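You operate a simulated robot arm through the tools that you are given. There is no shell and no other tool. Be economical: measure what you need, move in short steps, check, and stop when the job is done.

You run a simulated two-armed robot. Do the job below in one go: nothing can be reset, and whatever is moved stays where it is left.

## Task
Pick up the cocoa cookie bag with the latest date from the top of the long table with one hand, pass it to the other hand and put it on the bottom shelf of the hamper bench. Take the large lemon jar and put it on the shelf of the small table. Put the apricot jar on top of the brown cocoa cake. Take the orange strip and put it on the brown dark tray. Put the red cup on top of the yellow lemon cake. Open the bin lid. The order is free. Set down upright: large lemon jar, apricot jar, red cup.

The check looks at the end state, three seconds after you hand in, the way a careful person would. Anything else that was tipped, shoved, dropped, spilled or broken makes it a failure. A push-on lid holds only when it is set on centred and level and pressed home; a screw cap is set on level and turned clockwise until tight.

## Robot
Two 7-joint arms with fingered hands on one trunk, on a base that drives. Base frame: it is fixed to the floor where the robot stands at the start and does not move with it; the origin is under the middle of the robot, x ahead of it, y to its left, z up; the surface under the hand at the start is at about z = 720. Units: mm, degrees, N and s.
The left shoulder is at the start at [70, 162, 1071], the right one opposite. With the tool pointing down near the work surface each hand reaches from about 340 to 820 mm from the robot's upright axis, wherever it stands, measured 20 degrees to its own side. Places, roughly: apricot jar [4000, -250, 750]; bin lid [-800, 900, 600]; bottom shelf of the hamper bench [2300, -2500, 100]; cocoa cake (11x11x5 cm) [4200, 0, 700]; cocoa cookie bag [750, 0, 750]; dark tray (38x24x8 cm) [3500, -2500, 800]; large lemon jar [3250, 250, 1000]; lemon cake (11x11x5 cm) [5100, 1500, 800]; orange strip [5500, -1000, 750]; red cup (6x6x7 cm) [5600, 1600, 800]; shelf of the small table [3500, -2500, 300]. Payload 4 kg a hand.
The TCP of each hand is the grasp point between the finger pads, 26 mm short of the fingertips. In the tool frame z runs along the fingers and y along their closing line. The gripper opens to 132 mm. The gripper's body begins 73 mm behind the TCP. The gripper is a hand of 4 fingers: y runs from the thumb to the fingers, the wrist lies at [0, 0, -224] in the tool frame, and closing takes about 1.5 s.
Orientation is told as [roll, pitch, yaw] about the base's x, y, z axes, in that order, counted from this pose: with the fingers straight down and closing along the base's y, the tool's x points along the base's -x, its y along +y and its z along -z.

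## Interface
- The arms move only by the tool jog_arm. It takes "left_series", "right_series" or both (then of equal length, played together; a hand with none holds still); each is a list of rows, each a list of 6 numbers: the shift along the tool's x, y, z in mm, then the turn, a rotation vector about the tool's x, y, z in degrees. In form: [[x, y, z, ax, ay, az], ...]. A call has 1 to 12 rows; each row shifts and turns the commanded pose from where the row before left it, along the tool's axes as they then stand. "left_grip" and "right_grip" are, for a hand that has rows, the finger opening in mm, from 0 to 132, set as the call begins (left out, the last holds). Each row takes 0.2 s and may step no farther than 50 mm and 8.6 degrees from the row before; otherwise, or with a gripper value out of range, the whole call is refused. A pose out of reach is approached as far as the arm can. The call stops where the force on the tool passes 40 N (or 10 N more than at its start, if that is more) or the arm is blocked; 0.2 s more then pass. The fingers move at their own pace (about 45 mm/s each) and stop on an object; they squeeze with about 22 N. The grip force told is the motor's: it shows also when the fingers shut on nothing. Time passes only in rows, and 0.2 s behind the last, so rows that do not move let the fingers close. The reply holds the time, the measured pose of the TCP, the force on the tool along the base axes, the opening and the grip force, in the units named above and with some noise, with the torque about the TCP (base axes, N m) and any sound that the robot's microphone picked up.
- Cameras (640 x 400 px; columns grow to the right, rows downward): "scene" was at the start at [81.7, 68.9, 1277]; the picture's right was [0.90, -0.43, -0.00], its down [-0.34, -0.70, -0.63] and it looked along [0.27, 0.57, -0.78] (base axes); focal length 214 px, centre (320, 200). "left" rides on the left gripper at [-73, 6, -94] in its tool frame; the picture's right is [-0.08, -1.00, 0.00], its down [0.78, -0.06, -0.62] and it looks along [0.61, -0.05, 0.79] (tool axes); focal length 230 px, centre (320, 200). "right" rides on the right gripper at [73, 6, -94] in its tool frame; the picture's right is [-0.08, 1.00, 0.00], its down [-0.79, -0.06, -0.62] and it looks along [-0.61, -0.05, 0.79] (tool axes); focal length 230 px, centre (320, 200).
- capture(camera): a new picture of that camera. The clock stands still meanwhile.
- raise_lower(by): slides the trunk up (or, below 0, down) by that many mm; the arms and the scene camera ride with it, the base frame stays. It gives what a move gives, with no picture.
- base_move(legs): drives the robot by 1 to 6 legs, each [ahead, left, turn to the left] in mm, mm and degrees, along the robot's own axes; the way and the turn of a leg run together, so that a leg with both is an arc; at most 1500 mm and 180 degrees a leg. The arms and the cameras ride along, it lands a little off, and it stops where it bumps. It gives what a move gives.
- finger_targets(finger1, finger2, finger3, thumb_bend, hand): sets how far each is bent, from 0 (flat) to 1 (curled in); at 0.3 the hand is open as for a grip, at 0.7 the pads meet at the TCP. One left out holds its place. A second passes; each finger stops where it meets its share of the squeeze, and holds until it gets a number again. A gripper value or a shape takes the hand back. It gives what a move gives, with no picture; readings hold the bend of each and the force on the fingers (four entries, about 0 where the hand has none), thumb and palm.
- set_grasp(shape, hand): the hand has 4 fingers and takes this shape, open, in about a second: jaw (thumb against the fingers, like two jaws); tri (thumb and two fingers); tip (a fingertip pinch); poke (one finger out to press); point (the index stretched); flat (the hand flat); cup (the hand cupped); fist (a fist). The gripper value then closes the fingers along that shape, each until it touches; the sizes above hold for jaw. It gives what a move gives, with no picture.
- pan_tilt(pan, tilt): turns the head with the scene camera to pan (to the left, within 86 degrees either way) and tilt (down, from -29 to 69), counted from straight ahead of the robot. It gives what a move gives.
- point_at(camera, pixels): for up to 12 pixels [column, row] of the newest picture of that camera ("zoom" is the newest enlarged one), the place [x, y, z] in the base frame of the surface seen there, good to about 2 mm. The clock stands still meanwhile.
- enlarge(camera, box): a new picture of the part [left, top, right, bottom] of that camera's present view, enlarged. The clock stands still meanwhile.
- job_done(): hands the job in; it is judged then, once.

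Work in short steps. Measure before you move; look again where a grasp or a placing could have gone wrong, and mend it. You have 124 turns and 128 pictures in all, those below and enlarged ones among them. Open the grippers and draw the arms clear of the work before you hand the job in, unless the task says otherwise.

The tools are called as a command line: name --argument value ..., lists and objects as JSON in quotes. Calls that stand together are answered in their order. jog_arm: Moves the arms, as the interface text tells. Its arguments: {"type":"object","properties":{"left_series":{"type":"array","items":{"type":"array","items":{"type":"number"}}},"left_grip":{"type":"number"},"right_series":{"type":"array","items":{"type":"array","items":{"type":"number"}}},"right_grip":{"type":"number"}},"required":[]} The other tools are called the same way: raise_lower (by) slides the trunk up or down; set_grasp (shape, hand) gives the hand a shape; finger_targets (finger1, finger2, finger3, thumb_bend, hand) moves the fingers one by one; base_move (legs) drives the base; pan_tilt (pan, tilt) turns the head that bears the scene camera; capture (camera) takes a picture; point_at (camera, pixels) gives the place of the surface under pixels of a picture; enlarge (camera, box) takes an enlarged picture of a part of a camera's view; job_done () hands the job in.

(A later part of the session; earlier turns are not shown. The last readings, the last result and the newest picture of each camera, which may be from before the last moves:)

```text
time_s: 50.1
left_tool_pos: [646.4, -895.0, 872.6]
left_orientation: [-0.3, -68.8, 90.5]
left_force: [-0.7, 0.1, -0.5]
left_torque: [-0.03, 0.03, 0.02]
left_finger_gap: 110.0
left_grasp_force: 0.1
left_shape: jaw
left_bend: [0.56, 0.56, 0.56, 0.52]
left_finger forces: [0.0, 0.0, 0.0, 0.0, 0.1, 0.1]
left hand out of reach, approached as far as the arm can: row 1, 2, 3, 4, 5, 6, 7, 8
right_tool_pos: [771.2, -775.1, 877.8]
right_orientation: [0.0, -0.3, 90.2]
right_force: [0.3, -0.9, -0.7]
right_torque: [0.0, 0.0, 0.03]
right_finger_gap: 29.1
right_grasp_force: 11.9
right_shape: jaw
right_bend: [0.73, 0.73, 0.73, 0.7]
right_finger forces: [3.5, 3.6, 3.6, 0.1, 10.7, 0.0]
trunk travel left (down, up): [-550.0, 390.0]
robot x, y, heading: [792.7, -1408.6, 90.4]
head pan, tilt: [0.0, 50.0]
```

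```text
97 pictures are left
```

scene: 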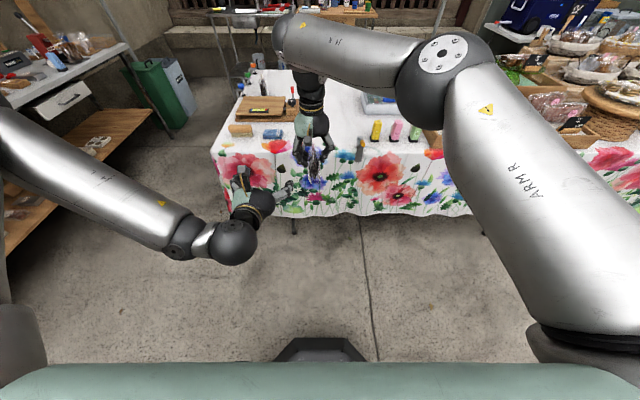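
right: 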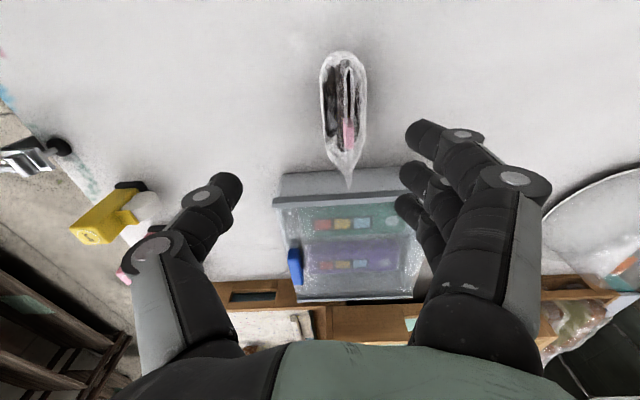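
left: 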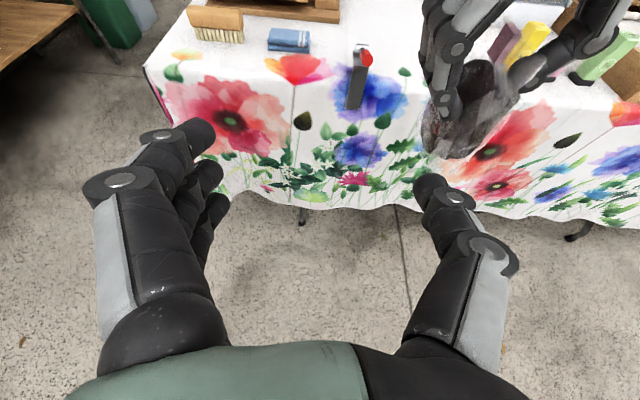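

The left forearm comes in diagonally, so I yaw both hands 42° clockwise; the left then points forward-right naturally.

jog_arm --right_series '[[0, 0, 0, 0, 0, 8.48], [0, 0, 0, 0, 0, 8.48], [0, 0, 0, 0, 0, 8.48], [0, 0, 0, 0, 0, 8.48], [0, 0, 0, 0, 0, 8.48], [0, 0, 0, 0, 0, 0]]' --left_series '[[0, 0, 0, 7.9, 0, 3.1], [0, 0, 0, 7.9, 0, 3.1], [0, 0, 0, 7.9, 0, 3.1], [0, 0, 0, 7.9, 0, 3.1], [0, 0, 0, 7.9, 0, 3.1], [0, 0, 0, 0, 0, 0]]'

capture --camera "left"

```text
time_s: 51.5
left_tool_pos: [648.2, -888.8, 872.0]
left_orientation: [-0.1, -68.1, 79.0]
left_force: [0.1, -0.3, -0.5]
left_torque: [-0.01, -0.02, 0.03]
left_finger_gap: 109.8
left_grasp_force: 0.1
left_shape: jaw
left_bend: [0.56, 0.56, 0.56, 0.52]
left_finger forces: [0.1, 0.0, 0.1, 0.0, 0.0, 0.0]
left hand out of reach, approached as far as the arm can: row 1, 2, 3, 4, 5
right_tool_pos: [771.2, -774.8, 879.1]
right_orientation: [0.1, -0.1, 47.7]
right_force: [-0.3, 0.0, -0.8]
right_torque: [-0.02, -0.04, 0.02]
right_finger_gap: 28.8
right_grasp_force: 12.0
right_shape: jaw
right_bend: [0.73, 0.73, 0.73, 0.7]
right_finger forces: [3.5, 3.6, 3.7, 0.0, 10.8, 0.0]
trunk travel left (down, up): [-550.0, 390.0]
robot x, y, heading: [795.4, -1406.5, 90.0]
head pan, tilt: [0.0, 50.0]
```

```text
96 pictures are left
```

left: 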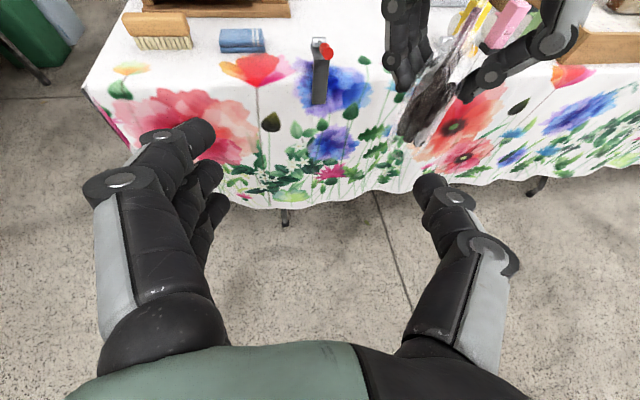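

The left's command may be lagging at an unreachable spot; I shift it outward to learn the true commanded pose.

jog_arm --left_series '[[6, 40, -15, 0, 0, 0], [6, 40, -15, 0, 0, 0], [0, 20, 0, 0, 0, 0], [0, 0, 0, 0, 0, 0]]'

```text
time_s: 52.5
left_tool_pos: [616.9, -881.3, 873.6]
left_orientation: [0.1, -67.9, 79.0]
left_force: [1.0, 0.8, 0.4]
left_torque: [0.0, 0.01, -0.04]
left_finger_gap: 110.1
left_grasp_force: 0.1
left_shape: jaw
left_bend: [0.56, 0.56, 0.56, 0.52]
left_finger forces: [0.0, 0.1, 0.0, 0.1, 0.1, 0.1]
left hand out of reach, approached as far as the arm can: row 1, 2, 3
right_tool_pos: [773.5, -774.6, 879.3]
right_orientation: [0.1, -0.1, 47.7]
right_force: [-0.1, 0.0, -1.2]
right_torque: [0.03, -0.01, -0.04]
right_finger_gap: 29.0
right_grasp_force: 11.7
right_shape: jaw
right_bend: [0.73, 0.73, 0.73, 0.7]
right_finger forces: [3.6, 3.6, 3.6, 0.1, 10.7, 0.0]
trunk travel left (down, up): [-550.0, 390.0]
robot x, y, heading: [796.6, -1409.5, 90.2]
head pan, tilt: [0.0, 50.0]
```

The wrist seems to stop when the hand aligns with the forearm. New plan: both hands tilt toward each other in the lateral plane (right 30°, left 50°), closing along robot-forward. First bring the left back to vertical and outward, and the right to yaw 0.

jog_arm --right_series '[[0, 0, 0, 0, 0, 7.95], [0, 0, 0, 0, 0, 7.95], [0, 0, 0, 0, 0, 7.95], [0, 0, 0, 0, 0, 7.95], [0, 0, 0, 0, 0, 7.95], [0, 0, 0, 0, 0, 7.95], [0, 0, 0, 0, 7.5, 0], [0, 0, 0, 0, 7.5, 0], [0, 0, 0, 0, 7.5, 0], [0, 0, 0, 0, 7.5, 0]]' --left_series '[[0, 40, 0, 0, 0, 0], [0, 40, 0, 0, 0, 0], [0, 40, 0, 0, 8.5, 0], [0, 0, 0, 0, 8.5, 0], [0, 0, 0, 0, 8.5, 0], [0, 0, 0, 0, 8.5, 0], [0, 0, 0, 0, 8.5, 0], [0, 0, 0, 0, 8.5, 0], [0, 0, 0, 0, 8.5, 0], [0, 0, 0, 0, 8.5, 0]]'

capture --camera "scene"

```text
time_s: 54.7
left_tool_pos: [500.7, -856.6, 873.1]
left_orientation: [-0.2, 0.1, 79.1]
left_force: [-1.0, -0.1, 0.8]
left_torque: [-0.02, -0.01, 0.02]
left_finger_gap: 110.1
left_grasp_force: 0.1
left_shape: jaw
left_bend: [0.56, 0.56, 0.56, 0.52]
left_finger forces: [0.0, 0.0, 0.1, 0.1, 0.1, 0.0]
right_tool_pos: [773.4, -772.4, 877.5]
right_orientation: [0.1, 30.1, 0.0]
right_force: [0.4, 0.2, -1.4]
right_torque: [-0.04, 0.0, 0.01]
right_finger_gap: 29.3
right_grasp_force: 12.2
right_shape: jaw
right_bend: [0.73, 0.73, 0.73, 0.7]
right_finger forces: [3.5, 3.5, 3.5, 0.0, 10.6, 0.0]
trunk travel left (down, up): [-550.0, 390.0]
robot x, y, heading: [793.6, -1411.3, 90.2]
head pan, tilt: [0.0, 50.0]
```

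```text
95 pictures are left
```

scene: 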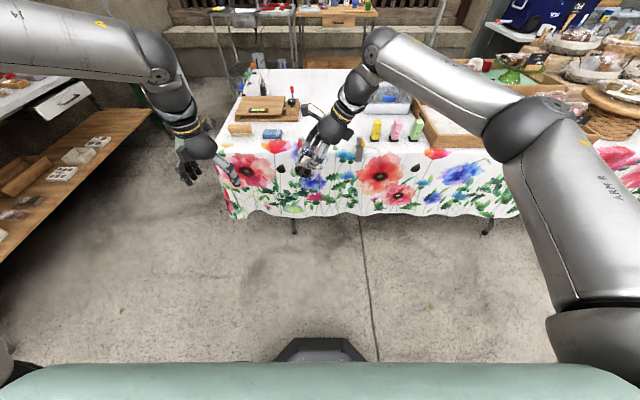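

Both respond exactly. Now yaw the left to base 180.

jog_arm --left_series '[[0, 0, 0, 0, 0, -8.41], [0, 0, 0, 0, 0, -8.41], [0, 0, 0, 0, 0, -8.41], [0, 0, 0, 0, 0, -8.41], [0, 0, 0, 0, 0, -8.41], [0, 0, 0, 0, 0, -8.41], [0, 0, 0, 0, 0, -8.41], [0, 0, 0, 0, 0, -8.41], [0, 0, 0, 0, 0, -8.41], [0, 0, 0, 0, 0, -8.41], [0, 0, 0, 0, 0, -8.41], [0, 0, 0, 0, 0, -8.41]]'

jog_arm --left_series '[[0, 0, 0, 0, 8.33, 0], [0, 0, 0, 0, 8.33, 0], [0, 0, 0, 0, 8.33, 0], [0, 0, 0, 0, 8.33, 0], [0, 0, 0, 0, 8.33, 0], [0, 0, 0, 0, 8.33, 0]]'

```text
time_s: 57.3
left_tool_pos: [500.5, -857.9, 873.3]
left_orientation: [-0.2, 0.1, -180.0]
left_force: [-0.5, -0.2, -0.1]
left_torque: [0.02, -0.03, -0.02]
left_finger_gap: 110.1
left_grasp_force: 0.0
left_shape: jaw
left_bend: [0.56, 0.56, 0.56, 0.52]
left_finger forces: [0.0, 0.0, 0.1, 0.0, 0.0, 0.0]
right_tool_pos: [772.8, -775.2, 880.0]
right_orientation: [0.1, 30.1, 0.2]
right_force: [0.1, 0.2, -1.1]
right_torque: [0.02, -0.06, -0.02]
right_finger_gap: 29.1
right_grasp_force: 11.7
right_shape: jaw
right_bend: [0.73, 0.73, 0.73, 0.7]
right_finger forces: [3.4, 3.4, 3.5, 0.0, 10.4, 0.0]
trunk travel left (down, up): [-550.0, 390.0]
robot x, y, heading: [796.7, -1406.3, 90.1]
head pan, tilt: [0.0, 50.0]
```

```text
time_s: 58.7
left_tool_pos: [499.9, -858.3, 872.9]
left_orientation: [-0.3, 50.2, 179.7]
left_force: [-0.3, 0.3, 0.8]
left_torque: [0.03, 0.0, 0.03]
left_finger_gap: 109.9
left_grasp_force: 0.0
left_shape: jaw
left_bend: [0.56, 0.56, 0.56, 0.52]
left_finger forces: [0.0, 0.0, 0.1, 0.0, 0.0, 0.0]
right_tool_pos: [771.9, -773.8, 878.8]
right_orientation: [0.1, 29.9, 0.2]
right_force: [-0.3, -0.2, -1.0]
right_torque: [-0.02, -0.05, 0.01]
right_finger_gap: 29.1
right_grasp_force: 11.9
right_shape: jaw
right_bend: [0.73, 0.73, 0.73, 0.7]
right_finger forces: [3.3, 3.6, 3.5, 0.0, 10.5, 0.0]
trunk travel left (down, up): [-550.0, 390.0]
robot x, y, heading: [796.5, -1411.4, 89.8]
head pan, tilt: [0.0, 50.0]
```

Move the left to the pre-pose (621,−774,916), on line with the bag's lower-left.

jog_arm --left_series '[[27.7, -21, 16.2, 0, 0, 0], [27.7, -21, 16.2, 0, 0, 0], [27.7, -21, 16.2, 0, 0, 0], [27.7, -21, 16.2, 0, 0, 0], [0, 0, 0, 0, 0, 0]]'

capture --camera "left"

enlarge --camera "scene" --box '[180, 70, 380, 220]'

```text
time_s: 59.9
left_tool_pos: [619.7, -774.9, 917.0]
left_orientation: [-0.2, 50.2, 179.6]
left_force: [-0.9, -0.1, 0.3]
left_torque: [-0.04, 0.01, 0.0]
left_finger_gap: 109.9
left_grasp_force: 0.1
left_shape: jaw
left_bend: [0.56, 0.56, 0.56, 0.52]
left_finger forces: [0.0, 0.0, 0.2, 0.1, 0.1, 0.0]
right_tool_pos: [772.3, -775.2, 878.8]
right_orientation: [0.2, 30.1, 0.2]
right_force: [-0.4, 0.5, -0.6]
right_torque: [0.02, -0.03, -0.01]
right_finger_gap: 29.3
right_grasp_force: 11.3
right_shape: jaw
right_bend: [0.73, 0.73, 0.73, 0.7]
right_finger forces: [3.4, 3.5, 3.5, 0.0, 10.5, 0.0]
trunk travel left (down, up): [-550.0, 390.0]
robot x, y, heading: [795.1, -1408.5, 90.1]
head pan, tilt: [0.0, 50.0]
```

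```text
94 pictures are left
```

left: 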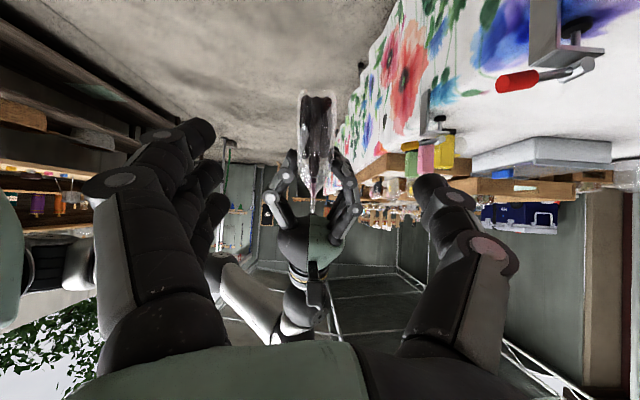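

```text
2.67 times, centred on (280, 145) of scene
```

zoom: 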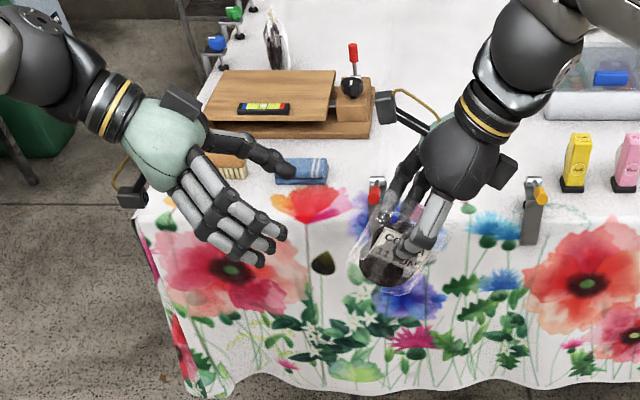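

The bag lies centred between the left fingers. Advance 118 mm along the fingers.

jog_arm --left_series '[[0, 0, 40, 0, 0, 0], [0, 0, 40, 0, 0, 0], [0, 0, 38, 0, 0, 0], [0, 0, 0, 0, 0, 0]]'

capture --camera "left"

enlarge --camera "scene" --box '[180, 70, 380, 220]'

```text
time_s: 60.9
left_tool_pos: [707.1, -782.3, 843.7]
left_orientation: [-0.1, 50.0, 179.7]
left_force: [0.4, -0.1, 0.5]
left_torque: [-0.01, 0.0, -0.02]
left_finger_gap: 110.0
left_grasp_force: 0.1
left_shape: jaw
left_bend: [0.56, 0.56, 0.56, 0.52]
left_finger forces: [0.0, 0.0, 0.1, 0.0, 0.0, 0.0]
left hand out of reach, approached as far as the arm can: row 3
right_tool_pos: [771.9, -774.3, 879.1]
right_orientation: [0.2, 30.1, 0.2]
right_force: [0.0, -0.7, -1.5]
right_torque: [-0.04, -0.02, -0.04]
right_finger_gap: 29.1
right_grasp_force: 12.7
right_shape: jaw
right_bend: [0.73, 0.73, 0.73, 0.7]
right_finger forces: [3.5, 3.5, 3.6, 0.1, 10.4, 0.1]
trunk travel left (down, up): [-550.0, 390.0]
robot x, y, heading: [795.3, -1407.4, 90.3]
head pan, tilt: [0.0, 50.0]
```

```text
92 pictures are left
```

left: 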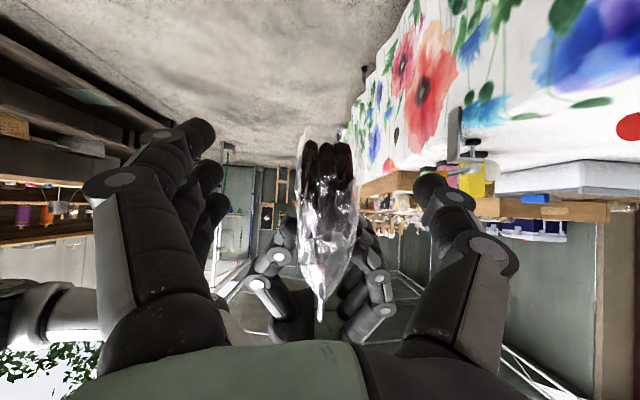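

```text
2.67 times, centred on (280, 145) of scene
```

zoom: 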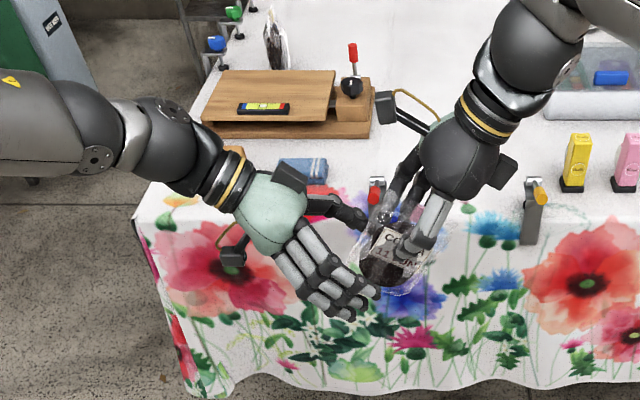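

Left stopped 8 mm short (reach); I bring the bag 12 mm left and 8 mm back with the right hand, then close the left.

jog_arm --right_series '[[10.4, -8, 6, 0, 0, 0], [0, 0, 0, 0, 0, 0]]'

jog_arm --left_series '[[0, 0, 0, 0, 0, 0], [0, 0, 0, 0, 0, 0], [0, 0, 0, 0, 0, 0], [0, 0, 0, 0, 0, 0], [0, 0, 0, 0, 0, 0], [0, 0, 0, 0, 0, 0], [0, 0, 0, 0, 0, 0], [0, 0, 0, 0, 0, 0], [0, 0, 0, 0, 0, 0]]' --left_grip 0

capture --camera "left"

enlarge --camera "scene" --box '[230, 90, 370, 200]'

```text
time_s: 61.5
left_tool_pos: [706.9, -783.0, 842.8]
left_orientation: [-0.2, 50.0, 179.8]
left_force: [0.0, 0.5, 1.0]
left_torque: [-0.01, -0.01, -0.02]
left_finger_gap: 110.1
left_grasp_force: 0.0
left_shape: jaw
left_bend: [0.56, 0.56, 0.56, 0.52]
left_finger forces: [0.0, 0.0, 0.1, 0.0, 0.0, 0.0]
right_tool_pos: [761.3, -782.3, 880.2]
right_orientation: [0.1, 30.0, 0.1]
right_force: [0.0, 0.5, -1.3]
right_torque: [-0.01, -0.02, 0.02]
right_finger_gap: 29.0
right_grasp_force: 11.5
right_shape: jaw
right_bend: [0.73, 0.73, 0.73, 0.7]
right_finger forces: [3.4, 3.5, 3.5, 0.1, 10.5, 0.1]
trunk travel left (down, up): [-550.0, 390.0]
robot x, y, heading: [788.1, -1407.7, 90.2]
head pan, tilt: [0.0, 50.0]
```

```text
time_s: 63.5
left_tool_pos: [707.2, -783.1, 843.9]
left_orientation: [-0.2, 49.9, 179.8]
left_force: [0.4, -2.4, -0.2]
left_torque: [-0.04, 0.01, -0.08]
left_finger_gap: 29.6
left_grasp_force: 12.3
left_shape: jaw
left_bend: [0.73, 0.73, 0.73, 0.7]
left_finger forces: [4.0, 4.2, 4.1, 0.0, 9.7, 0.1]
right_tool_pos: [761.4, -781.8, 880.3]
right_orientation: [0.2, 30.0, 0.2]
right_force: [-0.1, 2.4, -0.2]
right_torque: [0.16, 0.0, -0.09]
right_finger_gap: 29.1
right_grasp_force: 11.4
right_shape: jaw
right_bend: [0.73, 0.73, 0.73, 0.7]
right_finger forces: [4.1, 4.2, 4.3, 0.0, 10.1, 0.1]
trunk travel left (down, up): [-550.0, 390.0]
robot x, y, heading: [791.2, -1410.3, 90.1]
head pan, tilt: [0.0, 50.0]
```

```text
90 pictures are left
```

left: 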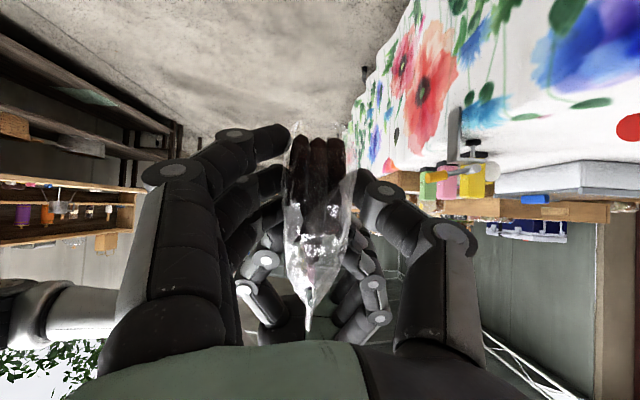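

```text
3.64 times, centred on (300, 145) of scene
```

zoom: 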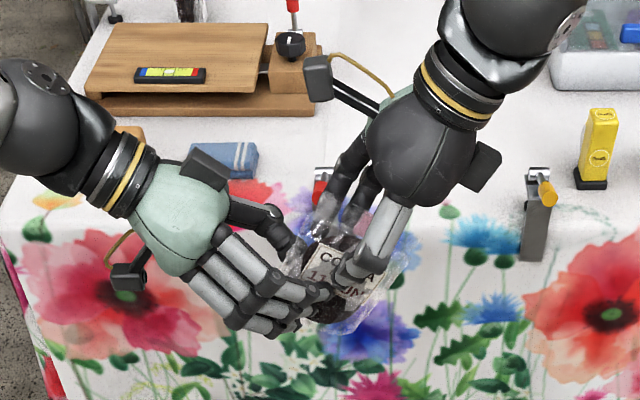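

Both hold firmly (gap 29.6 / 29.1). Open the right hand, then withdraw it along its axis.

jog_arm --right_series '[[0, 0, 0, 0, 0, 0], [0, 0, 0, 0, 0, 0], [0, 0, 0, 0, 0, 0], [0, 0, 0, 0, 0, 0], [0, 0, 0, 0, 0, 0]]' --right_grip 100

jog_arm --right_series '[[0, 0, -30, 0, 0, 0], [0, 0, -40, 0, 0, 0], [0, 0, -40, 0, 0, 0], [0, 0, -40, 0, 0, 0], [-40, 0, 0, 0, 0, 0], [-40, 0, 0, 0, 0, 0], [-40, 0, 0, 0, 0, 0]]'

enlarge --camera "scene" --box '[180, 60, 420, 210]'

```text
time_s: 64.7
left_tool_pos: [707.6, -782.0, 843.5]
left_orientation: [-0.1, 50.0, 179.7]
left_force: [-0.5, -0.2, -0.1]
left_torque: [-0.01, 0.05, 0.02]
left_finger_gap: 29.6
left_grasp_force: 12.2
left_shape: jaw
left_bend: [0.73, 0.73, 0.73, 0.7]
left_finger forces: [3.9, 3.8, 4.0, 0.1, 11.6, 0.0]
right_tool_pos: [760.5, -781.9, 880.2]
right_orientation: [0.2, 30.1, 0.2]
right_force: [-0.5, 0.0, -0.5]
right_torque: [0.0, 0.01, 0.03]
right_finger_gap: 99.8
right_grasp_force: 0.1
right_shape: jaw
right_bend: [0.63, 0.63, 0.63, 0.59]
right_finger forces: [0.0, 0.0, 0.0, 0.0, 0.1, 0.0]
trunk travel left (down, up): [-550.0, 390.0]
robot x, y, heading: [793.2, -1413.2, 90.2]
head pan, tilt: [0.0, 50.0]
```

```text
time_s: 66.3
left_tool_pos: [707.1, -782.5, 843.8]
left_orientation: [0.0, 49.8, 179.8]
left_force: [-0.1, -0.9, -0.6]
left_torque: [0.02, 0.06, -0.01]
left_finger_gap: 29.6
left_grasp_force: 12.3
left_shape: jaw
left_bend: [0.73, 0.73, 0.73, 0.7]
left_finger forces: [3.9, 3.8, 4.1, 0.0, 11.7, 0.0]
right_tool_pos: [939.4, -782.0, 946.4]
right_orientation: [0.1, 29.9, 0.1]
right_force: [-0.4, -0.4, 0.2]
right_torque: [0.02, 0.02, 0.03]
right_finger_gap: 99.6
right_grasp_force: 0.1
right_shape: jaw
right_bend: [0.63, 0.63, 0.63, 0.59]
right_finger forces: [0.0, 0.1, 0.0, 0.0, 0.1, 0.0]
trunk travel left (down, up): [-550.0, 390.0]
robot x, y, heading: [796.8, -1407.6, 90.1]
head pan, tilt: [0.0, 50.0]
```

```text
2.67 times, centred on (300, 135) of scene
```

zoom: 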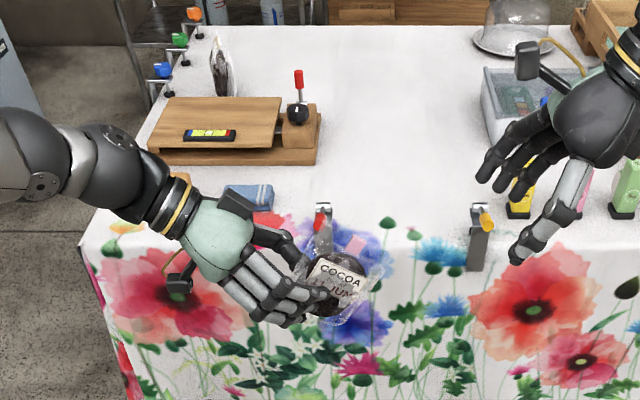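

Hand-over done; the bag is in the left hand. Drive to face the hamper bench: turn right, go 1450 mm along +x, turn right again.

base_move --legs '[[0, 0, -90], [1400, 0, 0], [0, 0, -90]]'

pan_tilt --pan 0 --tilt 35

capture --camera "scene"

```text
time_s: 80.8
left_tool_pos: [2314.1, -1988.5, 843.0]
left_orientation: [-0.1, 50.1, 2.7]
left_force: [-1.0, -0.6, 0.5]
left_torque: [-0.04, -0.05, 0.02]
left_finger_gap: 29.1
left_grasp_force: 11.7
left_shape: jaw
left_bend: [0.73, 0.73, 0.73, 0.7]
left_finger forces: [3.4, 3.2, 3.2, 0.1, 9.9, 0.1]
right_tool_pos: [2083.6, -2001.1, 946.6]
right_orientation: [0.2, 30.0, -176.9]
right_force: [0.0, 0.2, 0.1]
right_torque: [-0.02, 0.0, -0.02]
right_finger_gap: 99.7
right_grasp_force: 0.1
right_shape: jaw
right_bend: [0.63, 0.63, 0.63, 0.59]
right_finger forces: [0.0, 0.1, 0.0, 0.0, 0.0, 0.1]
trunk travel left (down, up): [-550.0, 390.0]
robot x, y, heading: [2197.8, -1369.9, -86.7]
head pan, tilt: [0.0, 50.0]
```

```text
time_s: 81.6
left_tool_pos: [2313.7, -1988.5, 843.2]
left_orientation: [-0.2, 50.0, 2.8]
left_force: [-0.1, -0.7, 0.3]
left_torque: [0.01, -0.03, -0.03]
left_finger_gap: 28.9
left_grasp_force: 11.6
left_shape: jaw
left_bend: [0.73, 0.73, 0.73, 0.7]
left_finger forces: [3.4, 3.2, 3.2, 0.0, 10.0, 0.1]
right_tool_pos: [2084.5, -2000.5, 947.9]
right_orientation: [0.1, 30.0, -176.9]
right_force: [-0.8, 0.4, 0.6]
right_torque: [-0.01, 0.0, -0.01]
right_finger_gap: 99.7
right_grasp_force: 0.2
right_shape: jaw
right_bend: [0.63, 0.63, 0.63, 0.59]
right_finger forces: [0.1, 0.1, 0.1, 0.1, 0.0, 0.0]
trunk travel left (down, up): [-550.0, 390.0]
robot x, y, heading: [2197.4, -1370.5, -86.9]
head pan, tilt: [0.0, 35.0]
```

```text
87 pictures are left
```

scene: 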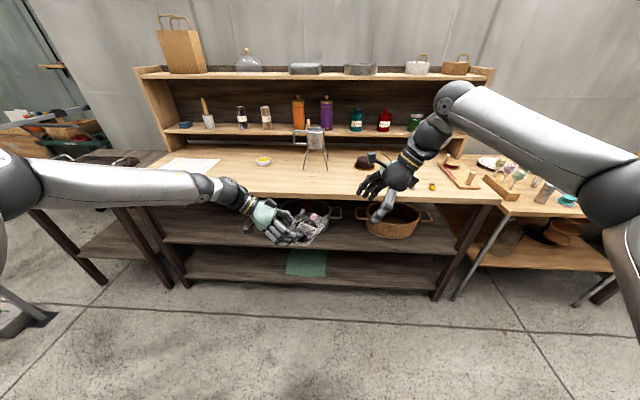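

I see the bench with a middle shelf and a bottom shelf (green mat at (307,263)). Measure it.

point_at --camera "scene" --pixels '[[307, 263], [230, 268], [380, 270], [310, 285], [300, 192], [370, 242], [230, 238], [160, 265], [460, 280], [307, 250], [400, 215]]'

enlarge --camera "scene" --box '[130, 180, 490, 310]'

```text
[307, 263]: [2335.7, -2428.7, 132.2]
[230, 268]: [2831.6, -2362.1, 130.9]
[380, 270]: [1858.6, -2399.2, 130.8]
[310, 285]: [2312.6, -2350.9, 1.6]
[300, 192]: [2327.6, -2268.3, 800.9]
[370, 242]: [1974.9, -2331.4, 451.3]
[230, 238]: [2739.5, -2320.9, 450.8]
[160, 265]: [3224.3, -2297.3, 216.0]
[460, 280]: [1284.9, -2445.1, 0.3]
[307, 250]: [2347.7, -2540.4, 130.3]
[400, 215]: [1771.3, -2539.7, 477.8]
```

```text
1.78 times, centred on (310, 245) of scene
```

zoom: 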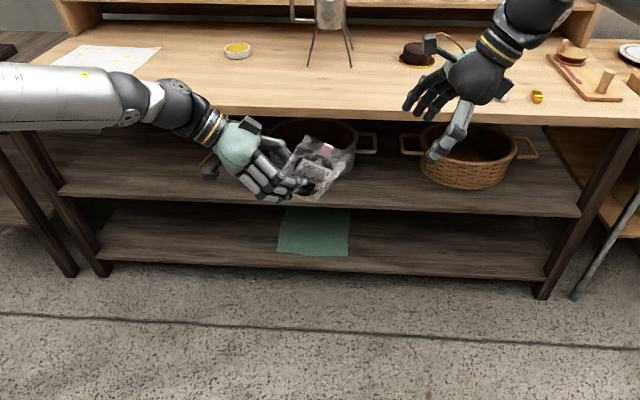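

Bottom shelf top z=131, clearance up to ~425, front edge y≈−2340. I swing the left hand to point forward (bag still upright), in free space here.

jog_arm --left_series '[[0, 0, 0, 6.28, 0, -5.27], [0, 0, 0, 6.28, 0, -5.27], [0, 0, 0, 6.28, 0, -5.27], [0, 0, 0, 6.28, 0, -5.27], [0, 0, 0, 6.28, 0, -5.27], [0, 0, 0, 6.28, 0, -5.27], [0, 0, 0, 6.28, 0, -5.27], [0, 0, 0, 6.28, 0, -5.27], [0, 0, 0, 6.28, 0, -5.27], [0, 0, 0, 6.28, 0, -5.27], [0, 0, 0, 6.28, 0, -5.27]]'

jog_arm --left_series '[[0, 0, 0, 0, 7, 0], [0, 0, 0, 0, 7, 0], [0, 0, 0, 0, 7, 0], [0, 0, 0, 0, 7, 0]]'

capture --camera "scene"

```text
time_s: 84.0
left_tool_pos: [2369.4, -1977.6, 864.7]
left_orientation: [0.1, 50.2, 93.0]
left_force: [0.1, 0.2, -0.6]
left_torque: [0.03, 0.03, -0.01]
left_finger_gap: 28.9
left_grasp_force: 12.1
left_shape: jaw
left_bend: [0.73, 0.73, 0.73, 0.7]
left_finger forces: [3.4, 3.3, 3.4, 0.1, 10.3, 0.1]
left hand out of reach, approached as far as the arm can: row 10, 11
right_tool_pos: [2083.3, -2000.4, 946.7]
right_orientation: [0.2, 30.0, -176.9]
right_force: [0.6, 0.0, 0.3]
right_torque: [-0.04, 0.01, -0.02]
right_finger_gap: 99.7
right_grasp_force: 0.0
right_shape: jaw
right_bend: [0.63, 0.63, 0.63, 0.59]
right_finger forces: [0.0, 0.1, 0.0, 0.1, 0.0, 0.0]
trunk travel left (down, up): [-550.0, 390.0]
robot x, y, heading: [2197.1, -1367.0, -86.8]
head pan, tilt: [0.0, 35.0]
```

```text
time_s: 85.0
left_tool_pos: [2398.8, -1980.4, 869.5]
left_orientation: [-0.3, 74.8, 92.6]
left_force: [-0.6, -0.1, -0.8]
left_torque: [0.01, 0.01, 0.0]
left_finger_gap: 29.2
left_grasp_force: 11.9
left_shape: jaw
left_bend: [0.73, 0.73, 0.73, 0.7]
left_finger forces: [3.5, 3.4, 3.4, 0.0, 10.3, 0.0]
left hand out of reach, approached as far as the arm can: row 1, 2, 3, 4
right_tool_pos: [2083.7, -2001.6, 947.7]
right_orientation: [0.1, 30.1, -176.9]
right_force: [-0.2, 0.1, 0.1]
right_torque: [-0.02, 0.01, 0.02]
right_finger_gap: 99.6
right_grasp_force: 0.0
right_shape: jaw
right_bend: [0.63, 0.63, 0.63, 0.59]
right_finger forces: [0.0, 0.0, 0.1, 0.0, 0.1, 0.0]
trunk travel left (down, up): [-550.0, 390.0]
robot x, y, heading: [2195.4, -1369.4, -87.0]
head pan, tilt: [0.0, 35.0]
```

```text
85 pictures are left
```

scene: 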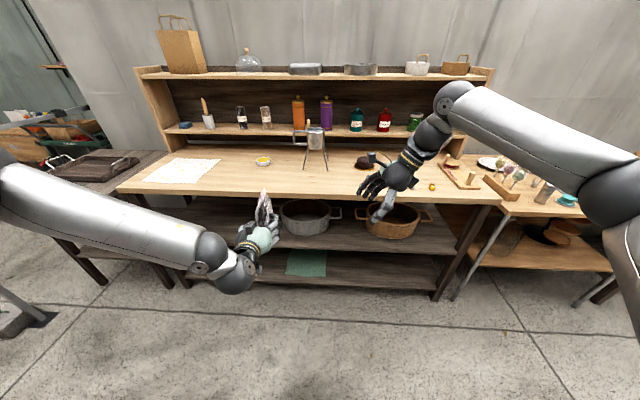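

Left now points forward (pitch 75) with the bag upright. Lower the trunk fully, then step the hand down.

raise_lower --by -540

jog_arm --left_series '[[-38, 0, 10, 0, 0, 0], [-38, 0, 10, 0, 0, 0], [-38, 0, 10, 0, 0, 0]]'

capture --camera "scene"

```text
refused: -540 is not a number from -400 to 400
```

```text
time_s: 85.8
left_tool_pos: [2401.7, -1981.7, 843.8]
left_orientation: [0.1, 74.5, 93.0]
left_force: [-0.7, 0.4, -1.3]
left_torque: [0.02, 0.0, 0.0]
left_finger_gap: 29.0
left_grasp_force: 11.5
left_shape: jaw
left_bend: [0.73, 0.73, 0.73, 0.7]
left_finger forces: [3.5, 3.3, 3.5, 0.0, 10.4, 0.0]
left hand out of reach, approached as far as the arm can: row 1, 2, 3
right_tool_pos: [2084.2, -2001.5, 946.8]
right_orientation: [0.1, 30.0, -176.9]
right_force: [-0.2, 0.2, 0.3]
right_torque: [0.0, -0.02, -0.02]
right_finger_gap: 99.8
right_grasp_force: 0.0
right_shape: jaw
right_bend: [0.63, 0.63, 0.63, 0.59]
right_finger forces: [0.1, 0.0, 0.1, 0.0, 0.0, 0.1]
trunk travel left (down, up): [-550.0, 390.0]
robot x, y, heading: [2196.4, -1366.3, -86.8]
head pan, tilt: [0.0, 35.0]
```

```text
84 pictures are left
```

scene: 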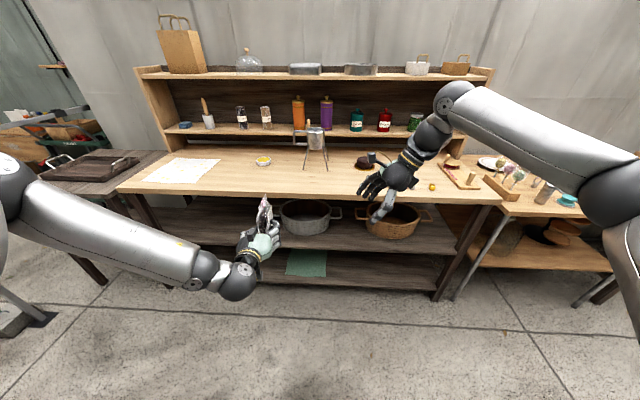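

Hand can't go lower here; test whether more extension forward frees it.

jog_arm --left_series '[[10, 0, 38, 0, 0, 0], [10, 0, 38, 0, 0, 0], [10, 0, 38, 0, 0, 0], [-38, 0, 10, 0, 0, 0], [-38, 0, 10, 0, 0, 0], [-38, 0, 10, 0, 0, 0], [0, 0, 0, 0, 0, 0]]'

raise_lower --by -400

```text
time_s: 87.4
left_tool_pos: [2465.7, -2050.3, 823.4]
left_orientation: [0.0, 74.4, 93.0]
left_force: [0.3, -0.1, -0.7]
left_torque: [0.01, 0.0, 0.0]
left_finger_gap: 29.0
left_grasp_force: 11.9
left_shape: jaw
left_bend: [0.73, 0.73, 0.73, 0.7]
left_finger forces: [3.5, 3.5, 3.4, 0.1, 10.3, 0.0]
left hand out of reach, approached as far as the arm can: row 1, 2, 3, 4, 5, 6
right_tool_pos: [2083.1, -2000.4, 947.6]
right_orientation: [0.3, 30.0, -177.0]
right_force: [-0.6, 0.4, 0.9]
right_torque: [0.01, 0.01, 0.0]
right_finger_gap: 99.9
right_grasp_force: 0.0
right_shape: jaw
right_bend: [0.63, 0.63, 0.63, 0.59]
right_finger forces: [0.0, 0.1, 0.1, 0.0, 0.0, 0.1]
trunk travel left (down, up): [-550.0, 390.0]
robot x, y, heading: [2196.1, -1367.5, -87.0]
head pan, tilt: [0.0, 35.0]
```

```text
time_s: 91.2
left_tool_pos: [2466.3, -2050.6, 423.1]
left_orientation: [0.0, 74.5, 93.1]
left_force: [0.5, 0.6, -0.8]
left_torque: [0.03, 0.01, 0.01]
left_finger_gap: 28.7
left_grasp_force: 12.7
left_shape: jaw
left_bend: [0.73, 0.73, 0.73, 0.7]
left_finger forces: [3.6, 3.4, 3.4, 0.0, 10.2, 0.1]
right_tool_pos: [2084.1, -2001.1, 548.3]
right_orientation: [0.2, 30.0, -176.9]
right_force: [-0.1, -0.9, -1.0]
right_torque: [-0.02, -0.01, 0.01]
right_finger_gap: 99.9
right_grasp_force: 0.0
right_shape: jaw
right_bend: [0.63, 0.63, 0.63, 0.59]
right_finger forces: [0.0, 0.1, 0.0, 0.2, 0.0, 0.0]
trunk travel left (down, up): [-150.0, 790.0]
robot x, y, heading: [2194.0, -1368.5, -86.6]
head pan, tilt: [0.0, 35.0]
```

Lower the last 145 mm and ease the pitch to gain height: try pitch 55 and further down.

raise_lower --by -148

jog_arm --left_series '[[0, 0, 0, 0, -8, 0], [0, 0, 0, 0, -8, 0], [0, 0, 0, 0, 0, 0]]'

jog_arm --left_series '[[-25, 0, 16, 0, 0, 0], [-25, 0, 16, 0, 0, 0], [-25, 0, 16, 0, 0, 0], [-25, 0, 16, 0, 0, 0], [0, 0, 0, 0, 0, 0]]'

capture --camera "scene"

```text
time_s: 93.0
left_tool_pos: [2467.0, -2050.7, 276.2]
left_orientation: [0.1, 74.5, 93.1]
left_force: [-0.3, -0.1, -1.6]
left_torque: [0.03, 0.01, -0.03]
left_finger_gap: 29.1
left_grasp_force: 12.0
left_shape: jaw
left_bend: [0.73, 0.73, 0.73, 0.7]
left_finger forces: [3.5, 3.4, 3.4, 0.0, 10.3, 0.0]
right_tool_pos: [2083.2, -2000.2, 400.0]
right_orientation: [0.2, 30.0, -176.9]
right_force: [-0.8, -0.5, 0.0]
right_torque: [0.02, 0.04, -0.01]
right_finger_gap: 99.6
right_grasp_force: 0.1
right_shape: jaw
right_bend: [0.63, 0.63, 0.63, 0.59]
right_finger forces: [0.0, 0.0, 0.0, 0.0, 0.1, 0.0]
trunk travel left (down, up): [-2.0, 938.0]
robot x, y, heading: [2197.4, -1368.5, -87.0]
head pan, tilt: [0.0, 35.0]
```

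```text
time_s: 93.8
left_tool_pos: [2465.8, -2052.5, 275.0]
left_orientation: [0.2, 58.4, 93.1]
left_force: [-0.6, 0.5, 0.0]
left_torque: [0.03, -0.01, 0.02]
left_finger_gap: 29.0
left_grasp_force: 11.8
left_shape: jaw
left_bend: [0.73, 0.73, 0.73, 0.7]
left_finger forces: [3.5, 3.3, 3.5, 0.1, 10.3, 0.1]
right_tool_pos: [2083.6, -2000.6, 400.3]
right_orientation: [0.3, 29.9, -176.8]
right_force: [-0.1, -0.6, -1.0]
right_torque: [0.0, -0.02, -0.02]
right_finger_gap: 99.8
right_grasp_force: 0.1
right_shape: jaw
right_bend: [0.63, 0.63, 0.63, 0.59]
right_finger forces: [0.0, 0.0, 0.0, 0.1, 0.0, 0.0]
trunk travel left (down, up): [-2.0, 938.0]
robot x, y, heading: [2192.4, -1366.3, -86.9]
head pan, tilt: [0.0, 35.0]
```

```text
time_s: 95.0
left_tool_pos: [2490.9, -2029.2, 202.1]
left_orientation: [0.0, 58.4, 93.0]
left_force: [0.0, 0.0, -1.1]
left_torque: [0.03, -0.01, 0.0]
left_finger_gap: 29.1
left_grasp_force: 11.7
left_shape: jaw
left_bend: [0.73, 0.73, 0.73, 0.7]
left_finger forces: [3.5, 3.4, 3.4, 0.1, 10.3, 0.0]
left hand out of reach, approached as far as the arm can: row 2, 3, 4
right_tool_pos: [2083.7, -2000.8, 398.9]
right_orientation: [0.2, 29.9, -176.9]
right_force: [0.0, 0.5, 0.3]
right_torque: [-0.01, 0.01, 0.03]
right_finger_gap: 99.7
right_grasp_force: 0.0
right_shape: jaw
right_bend: [0.63, 0.63, 0.63, 0.59]
right_finger forces: [0.1, 0.0, 0.1, 0.0, 0.0, 0.1]
trunk travel left (down, up): [-2.0, 938.0]
robot x, y, heading: [2195.7, -1366.3, -86.8]
head pan, tilt: [0.0, 35.0]
```

```text
83 pictures are left
```

scene: 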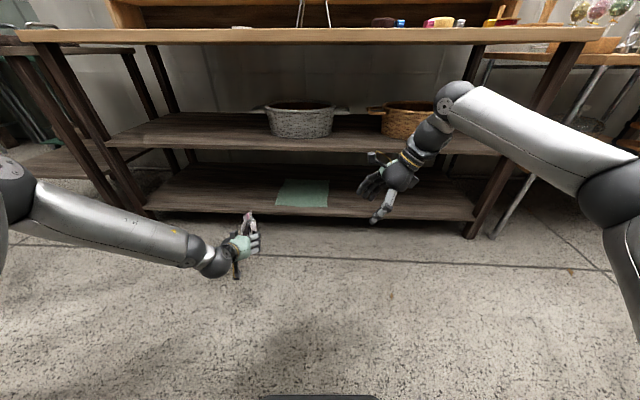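

Hand is at z≈202, pitch 58; bag's lowest corner is ~14 mm above shelf level. Pull the right hand back (it would hit the middle shelf), then drive in.

jog_arm --right_series '[[0, -45, 0, 0, 0, 0], [0, -45, 0, 0, 0, 0], [0, -45, 0, 0, 0, 0], [0, -45, 0, 0, 0, 0], [0, -45, 0, 0, 0, 0], [0, -45, 0, 0, 0, 0]]'

base_move --legs '[[0, -165, 0], [200, 0, 0]]'

capture --camera "scene"

capture --camera "left"

```text
time_s: 96.4
left_tool_pos: [2490.5, -2029.0, 201.5]
left_orientation: [0.1, 58.6, 93.1]
left_force: [0.7, -0.7, -2.5]
left_torque: [0.05, 0.02, -0.03]
left_finger_gap: 28.9
left_grasp_force: 11.8
left_shape: jaw
left_bend: [0.73, 0.73, 0.73, 0.7]
left_finger forces: [3.5, 3.4, 3.4, 0.0, 10.3, 0.0]
right_tool_pos: [2057.2, -1738.1, 396.3]
right_orientation: [0.1, 30.0, -176.7]
right_force: [0.1, -0.1, -0.2]
right_torque: [0.02, 0.02, -0.02]
right_finger_gap: 100.1
right_grasp_force: 0.0
right_shape: jaw
right_bend: [0.63, 0.63, 0.63, 0.59]
right_finger forces: [0.0, 0.0, 0.0, 0.1, 0.0, 0.1]
right hand out of reach, approached as far as the arm can: row 6
trunk travel left (down, up): [-2.0, 938.0]
robot x, y, heading: [2193.0, -1368.4, -86.7]
head pan, tilt: [0.0, 35.0]
```

```text
time_s: 99.0
left_tool_pos: [2335.0, -2233.9, 201.2]
left_orientation: [0.1, 58.5, 93.0]
left_force: [1.2, -0.5, -0.9]
left_torque: [0.02, -0.03, 0.02]
left_finger_gap: 29.0
left_grasp_force: 12.1
left_shape: jaw
left_bend: [0.73, 0.73, 0.73, 0.7]
left_finger forces: [3.5, 3.3, 3.4, 0.0, 10.3, 0.1]
right_tool_pos: [1901.8, -1941.8, 398.8]
right_orientation: [0.2, 30.1, -176.6]
right_force: [0.6, 0.6, 0.4]
right_torque: [-0.01, 0.03, 0.0]
right_finger_gap: 99.9
right_grasp_force: 0.2
right_shape: jaw
right_bend: [0.63, 0.63, 0.63, 0.59]
right_finger forces: [0.0, 0.1, 0.0, 0.1, 0.0, 0.0]
trunk travel left (down, up): [-2.0, 938.0]
robot x, y, heading: [2041.3, -1571.1, -86.8]
head pan, tilt: [0.0, 35.0]
```

```text
82 pictures are left
```

scene: 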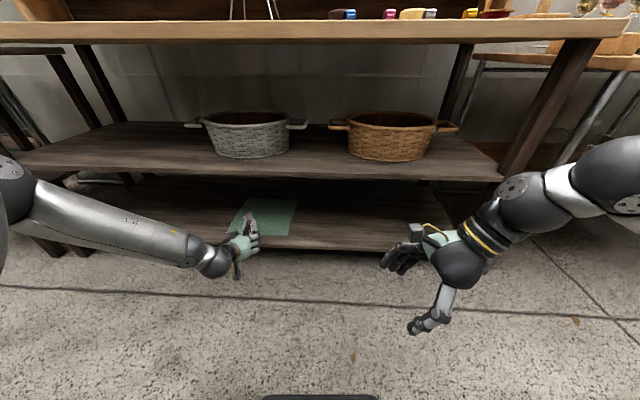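

```text
81 pictures are left
```

left: 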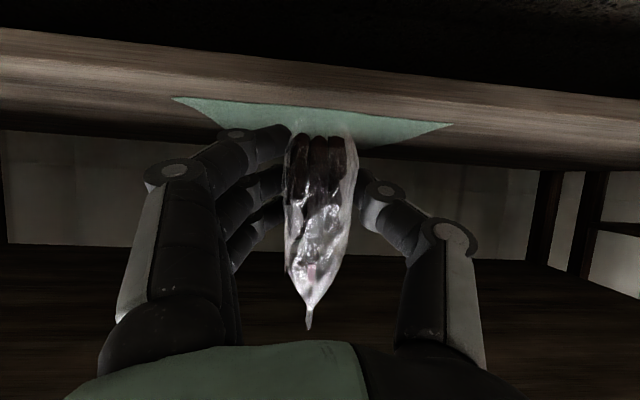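

Bag is heading over the green mat. Drive in 175 mm more.

base_move --legs '[[172, 0, 0]]'

capture --camera "left"

enlarge --camera "scene" --box '[140, 160, 340, 300]'

```text
time_s: 100.5
left_tool_pos: [2344.5, -2402.9, 202.6]
left_orientation: [0.1, 58.4, 93.1]
left_force: [0.0, -0.3, -1.5]
left_torque: [-0.02, -0.01, 0.0]
left_finger_gap: 28.9
left_grasp_force: 11.5
left_shape: jaw
left_bend: [0.73, 0.73, 0.73, 0.7]
left_finger forces: [3.5, 3.3, 3.4, 0.0, 10.3, 0.1]
right_tool_pos: [1911.1, -2112.0, 397.6]
right_orientation: [0.3, 30.0, -176.8]
right_force: [-0.3, -0.1, -0.2]
right_torque: [-0.03, -0.01, 0.04]
right_finger_gap: 99.7
right_grasp_force: 0.0
right_shape: jaw
right_bend: [0.63, 0.63, 0.63, 0.59]
right_finger forces: [0.0, 0.0, 0.0, 0.1, 0.0, 0.0]
trunk travel left (down, up): [-2.0, 938.0]
robot x, y, heading: [2049.4, -1741.2, -86.8]
head pan, tilt: [0.0, 35.0]
```

```text
80 pictures are left
```

left: 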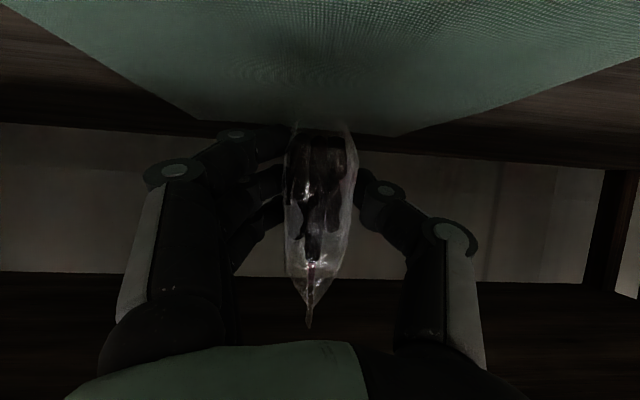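

```text
2.86 times, centred on (240, 230) of scene
```

zoom: 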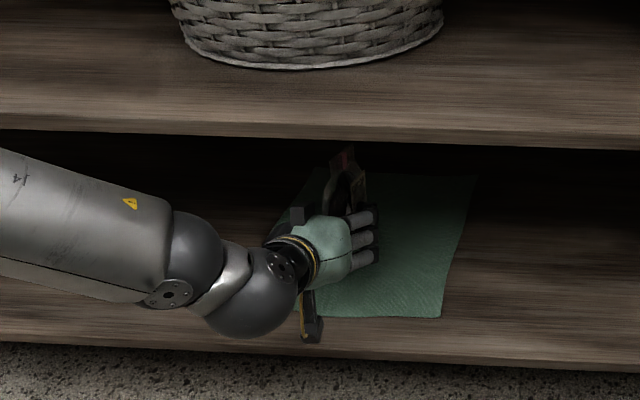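

Lower gently about 12 mm, watching for contact force.

jog_arm --left_series '[[-5, 0, 3, 0, 0, 0], [-5, 0, 3, 0, 0, 0], [-5, 0, 3, 0, 0, 0], [0, 0, 0, 0, 0, 0]]'

capture --camera "left"

```text
time_s: 101.5
left_tool_pos: [2350.7, -2397.7, 196.2]
left_orientation: [0.0, 58.3, 93.0]
left_force: [0.0, -1.1, 0.0]
left_torque: [0.02, 0.04, -0.01]
left_finger_gap: 29.3
left_grasp_force: 12.7
left_shape: jaw
left_bend: [0.73, 0.73, 0.73, 0.7]
left_finger forces: [3.5, 3.4, 3.4, 0.0, 10.2, 0.0]
left hand out of reach, approached as far as the arm can: row 1, 2, 3
right_tool_pos: [1911.3, -2111.2, 397.9]
right_orientation: [0.2, 30.0, -176.9]
right_force: [-0.3, 0.5, -0.4]
right_torque: [0.01, 0.02, 0.04]
right_finger_gap: 99.7
right_grasp_force: 0.0
right_shape: jaw
right_bend: [0.63, 0.63, 0.63, 0.59]
right_finger forces: [0.1, 0.1, 0.1, 0.0, 0.0, 0.0]
trunk travel left (down, up): [-2.0, 938.0]
robot x, y, heading: [2047.2, -1740.2, -87.2]
head pan, tilt: [0.0, 35.0]
```

```text
78 pictures are left
```

left: 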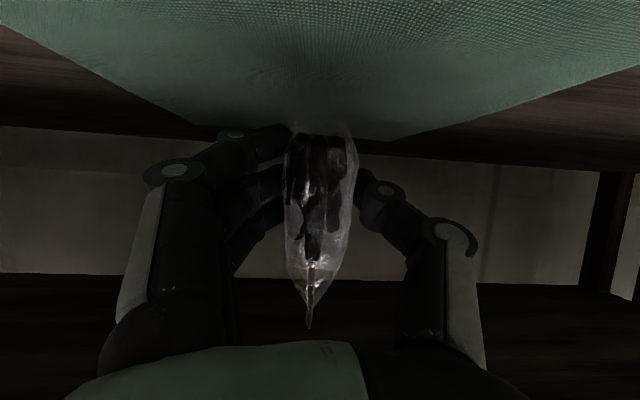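

No contact yet; continue downward a bit.

jog_arm --left_series '[[-10, 0, 6, 0, 0, 0], [-10, 0, 6, 0, 0, 0], [0, 0, 0, 0, 0, 0]]'

raise_lower --by -2

```text
time_s: 102.3
left_tool_pos: [2357.0, -2390.0, 189.2]
left_orientation: [0.1, 58.4, 93.0]
left_force: [-0.6, 0.8, -0.9]
left_torque: [0.0, 0.0, 0.03]
left_finger_gap: 29.0
left_grasp_force: 11.9
left_shape: jaw
left_bend: [0.73, 0.73, 0.73, 0.7]
left_finger forces: [3.4, 3.3, 3.5, 0.1, 10.3, 0.0]
left hand out of reach, approached as far as the arm can: row 1, 2
right_tool_pos: [1911.2, -2111.2, 397.0]
right_orientation: [0.2, 30.0, -176.7]
right_force: [-0.4, -1.0, -0.6]
right_torque: [0.01, 0.0, 0.01]
right_finger_gap: 99.7
right_grasp_force: 0.0
right_shape: jaw
right_bend: [0.63, 0.63, 0.63, 0.59]
right_finger forces: [0.0, 0.0, 0.0, 0.1, 0.0, 0.1]
trunk travel left (down, up): [-2.0, 938.0]
robot x, y, heading: [2050.3, -1743.1, -86.6]
head pan, tilt: [0.0, 35.0]
```

```text
time_s: 102.8
left_tool_pos: [2357.8, -2390.2, 188.3]
left_orientation: [0.1, 58.4, 93.1]
left_force: [-0.6, -0.6, -1.3]
left_torque: [0.04, -0.01, 0.01]
left_finger_gap: 29.0
left_grasp_force: 11.9
left_shape: jaw
left_bend: [0.73, 0.73, 0.73, 0.7]
left_finger forces: [3.5, 3.3, 3.5, 0.0, 10.3, 0.0]
right_tool_pos: [1911.4, -2110.0, 396.3]
right_orientation: [0.3, 30.0, -176.7]
right_force: [0.3, 0.9, 0.4]
right_torque: [0.0, 0.02, -0.01]
right_finger_gap: 99.7
right_grasp_force: 0.0
right_shape: jaw
right_bend: [0.63, 0.63, 0.63, 0.59]
right_finger forces: [0.0, 0.0, 0.0, 0.0, 0.0, 0.0]
trunk travel left (down, up): [0.0, 940.0]
robot x, y, heading: [2047.8, -1738.7, -86.7]
head pan, tilt: [0.0, 35.0]
```

Still no contact at z≈188. Continue.

jog_arm --left_series '[[-10, 0, 7, 0, 0, 0], [-10, 0, 7, 0, 0, 0], [-10, 0, 7, 0, 0, 0], [-10, 0, 7, 0, 0, 0], [0, 0, 0, 0, 0, 0]]'

capture --camera "left"

```text
time_s: 104.0
left_tool_pos: [2372.5, -2378.0, 177.4]
left_orientation: [0.1, 58.6, 93.0]
left_force: [-1.4, 1.1, 3.5]
left_torque: [-0.19, 0.03, -0.03]
left_finger_gap: 29.2
left_grasp_force: 12.2
left_shape: jaw
left_bend: [0.73, 0.73, 0.74, 0.7]
left_finger forces: [3.3, 3.7, 4.9, 0.1, 11.0, 0.0]
left hand out of reach, approached as far as the arm can: row 1, 2, 3, 4
right_tool_pos: [1911.8, -2111.5, 395.6]
right_orientation: [0.2, 30.1, -176.8]
right_force: [0.8, -0.3, 0.5]
right_torque: [-0.03, 0.02, 0.04]
right_finger_gap: 99.8
right_grasp_force: 0.0
right_shape: jaw
right_bend: [0.63, 0.63, 0.63, 0.59]
right_finger forces: [0.0, 0.0, 0.0, 0.0, 0.0, 0.1]
trunk travel left (down, up): [0.0, 940.0]
robot x, y, heading: [2045.1, -1740.2, -86.8]
head pan, tilt: [0.0, 35.0]
```

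```text
77 pictures are left
```

left: 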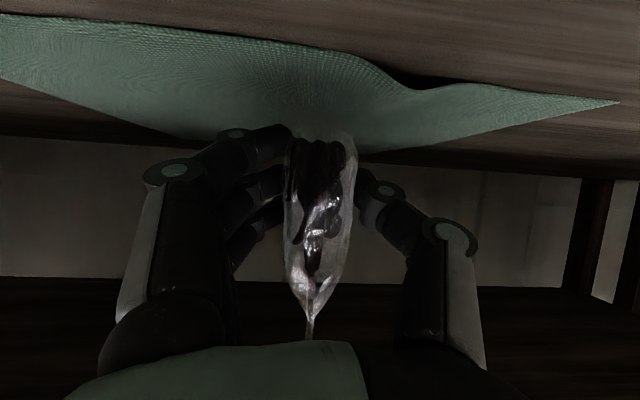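

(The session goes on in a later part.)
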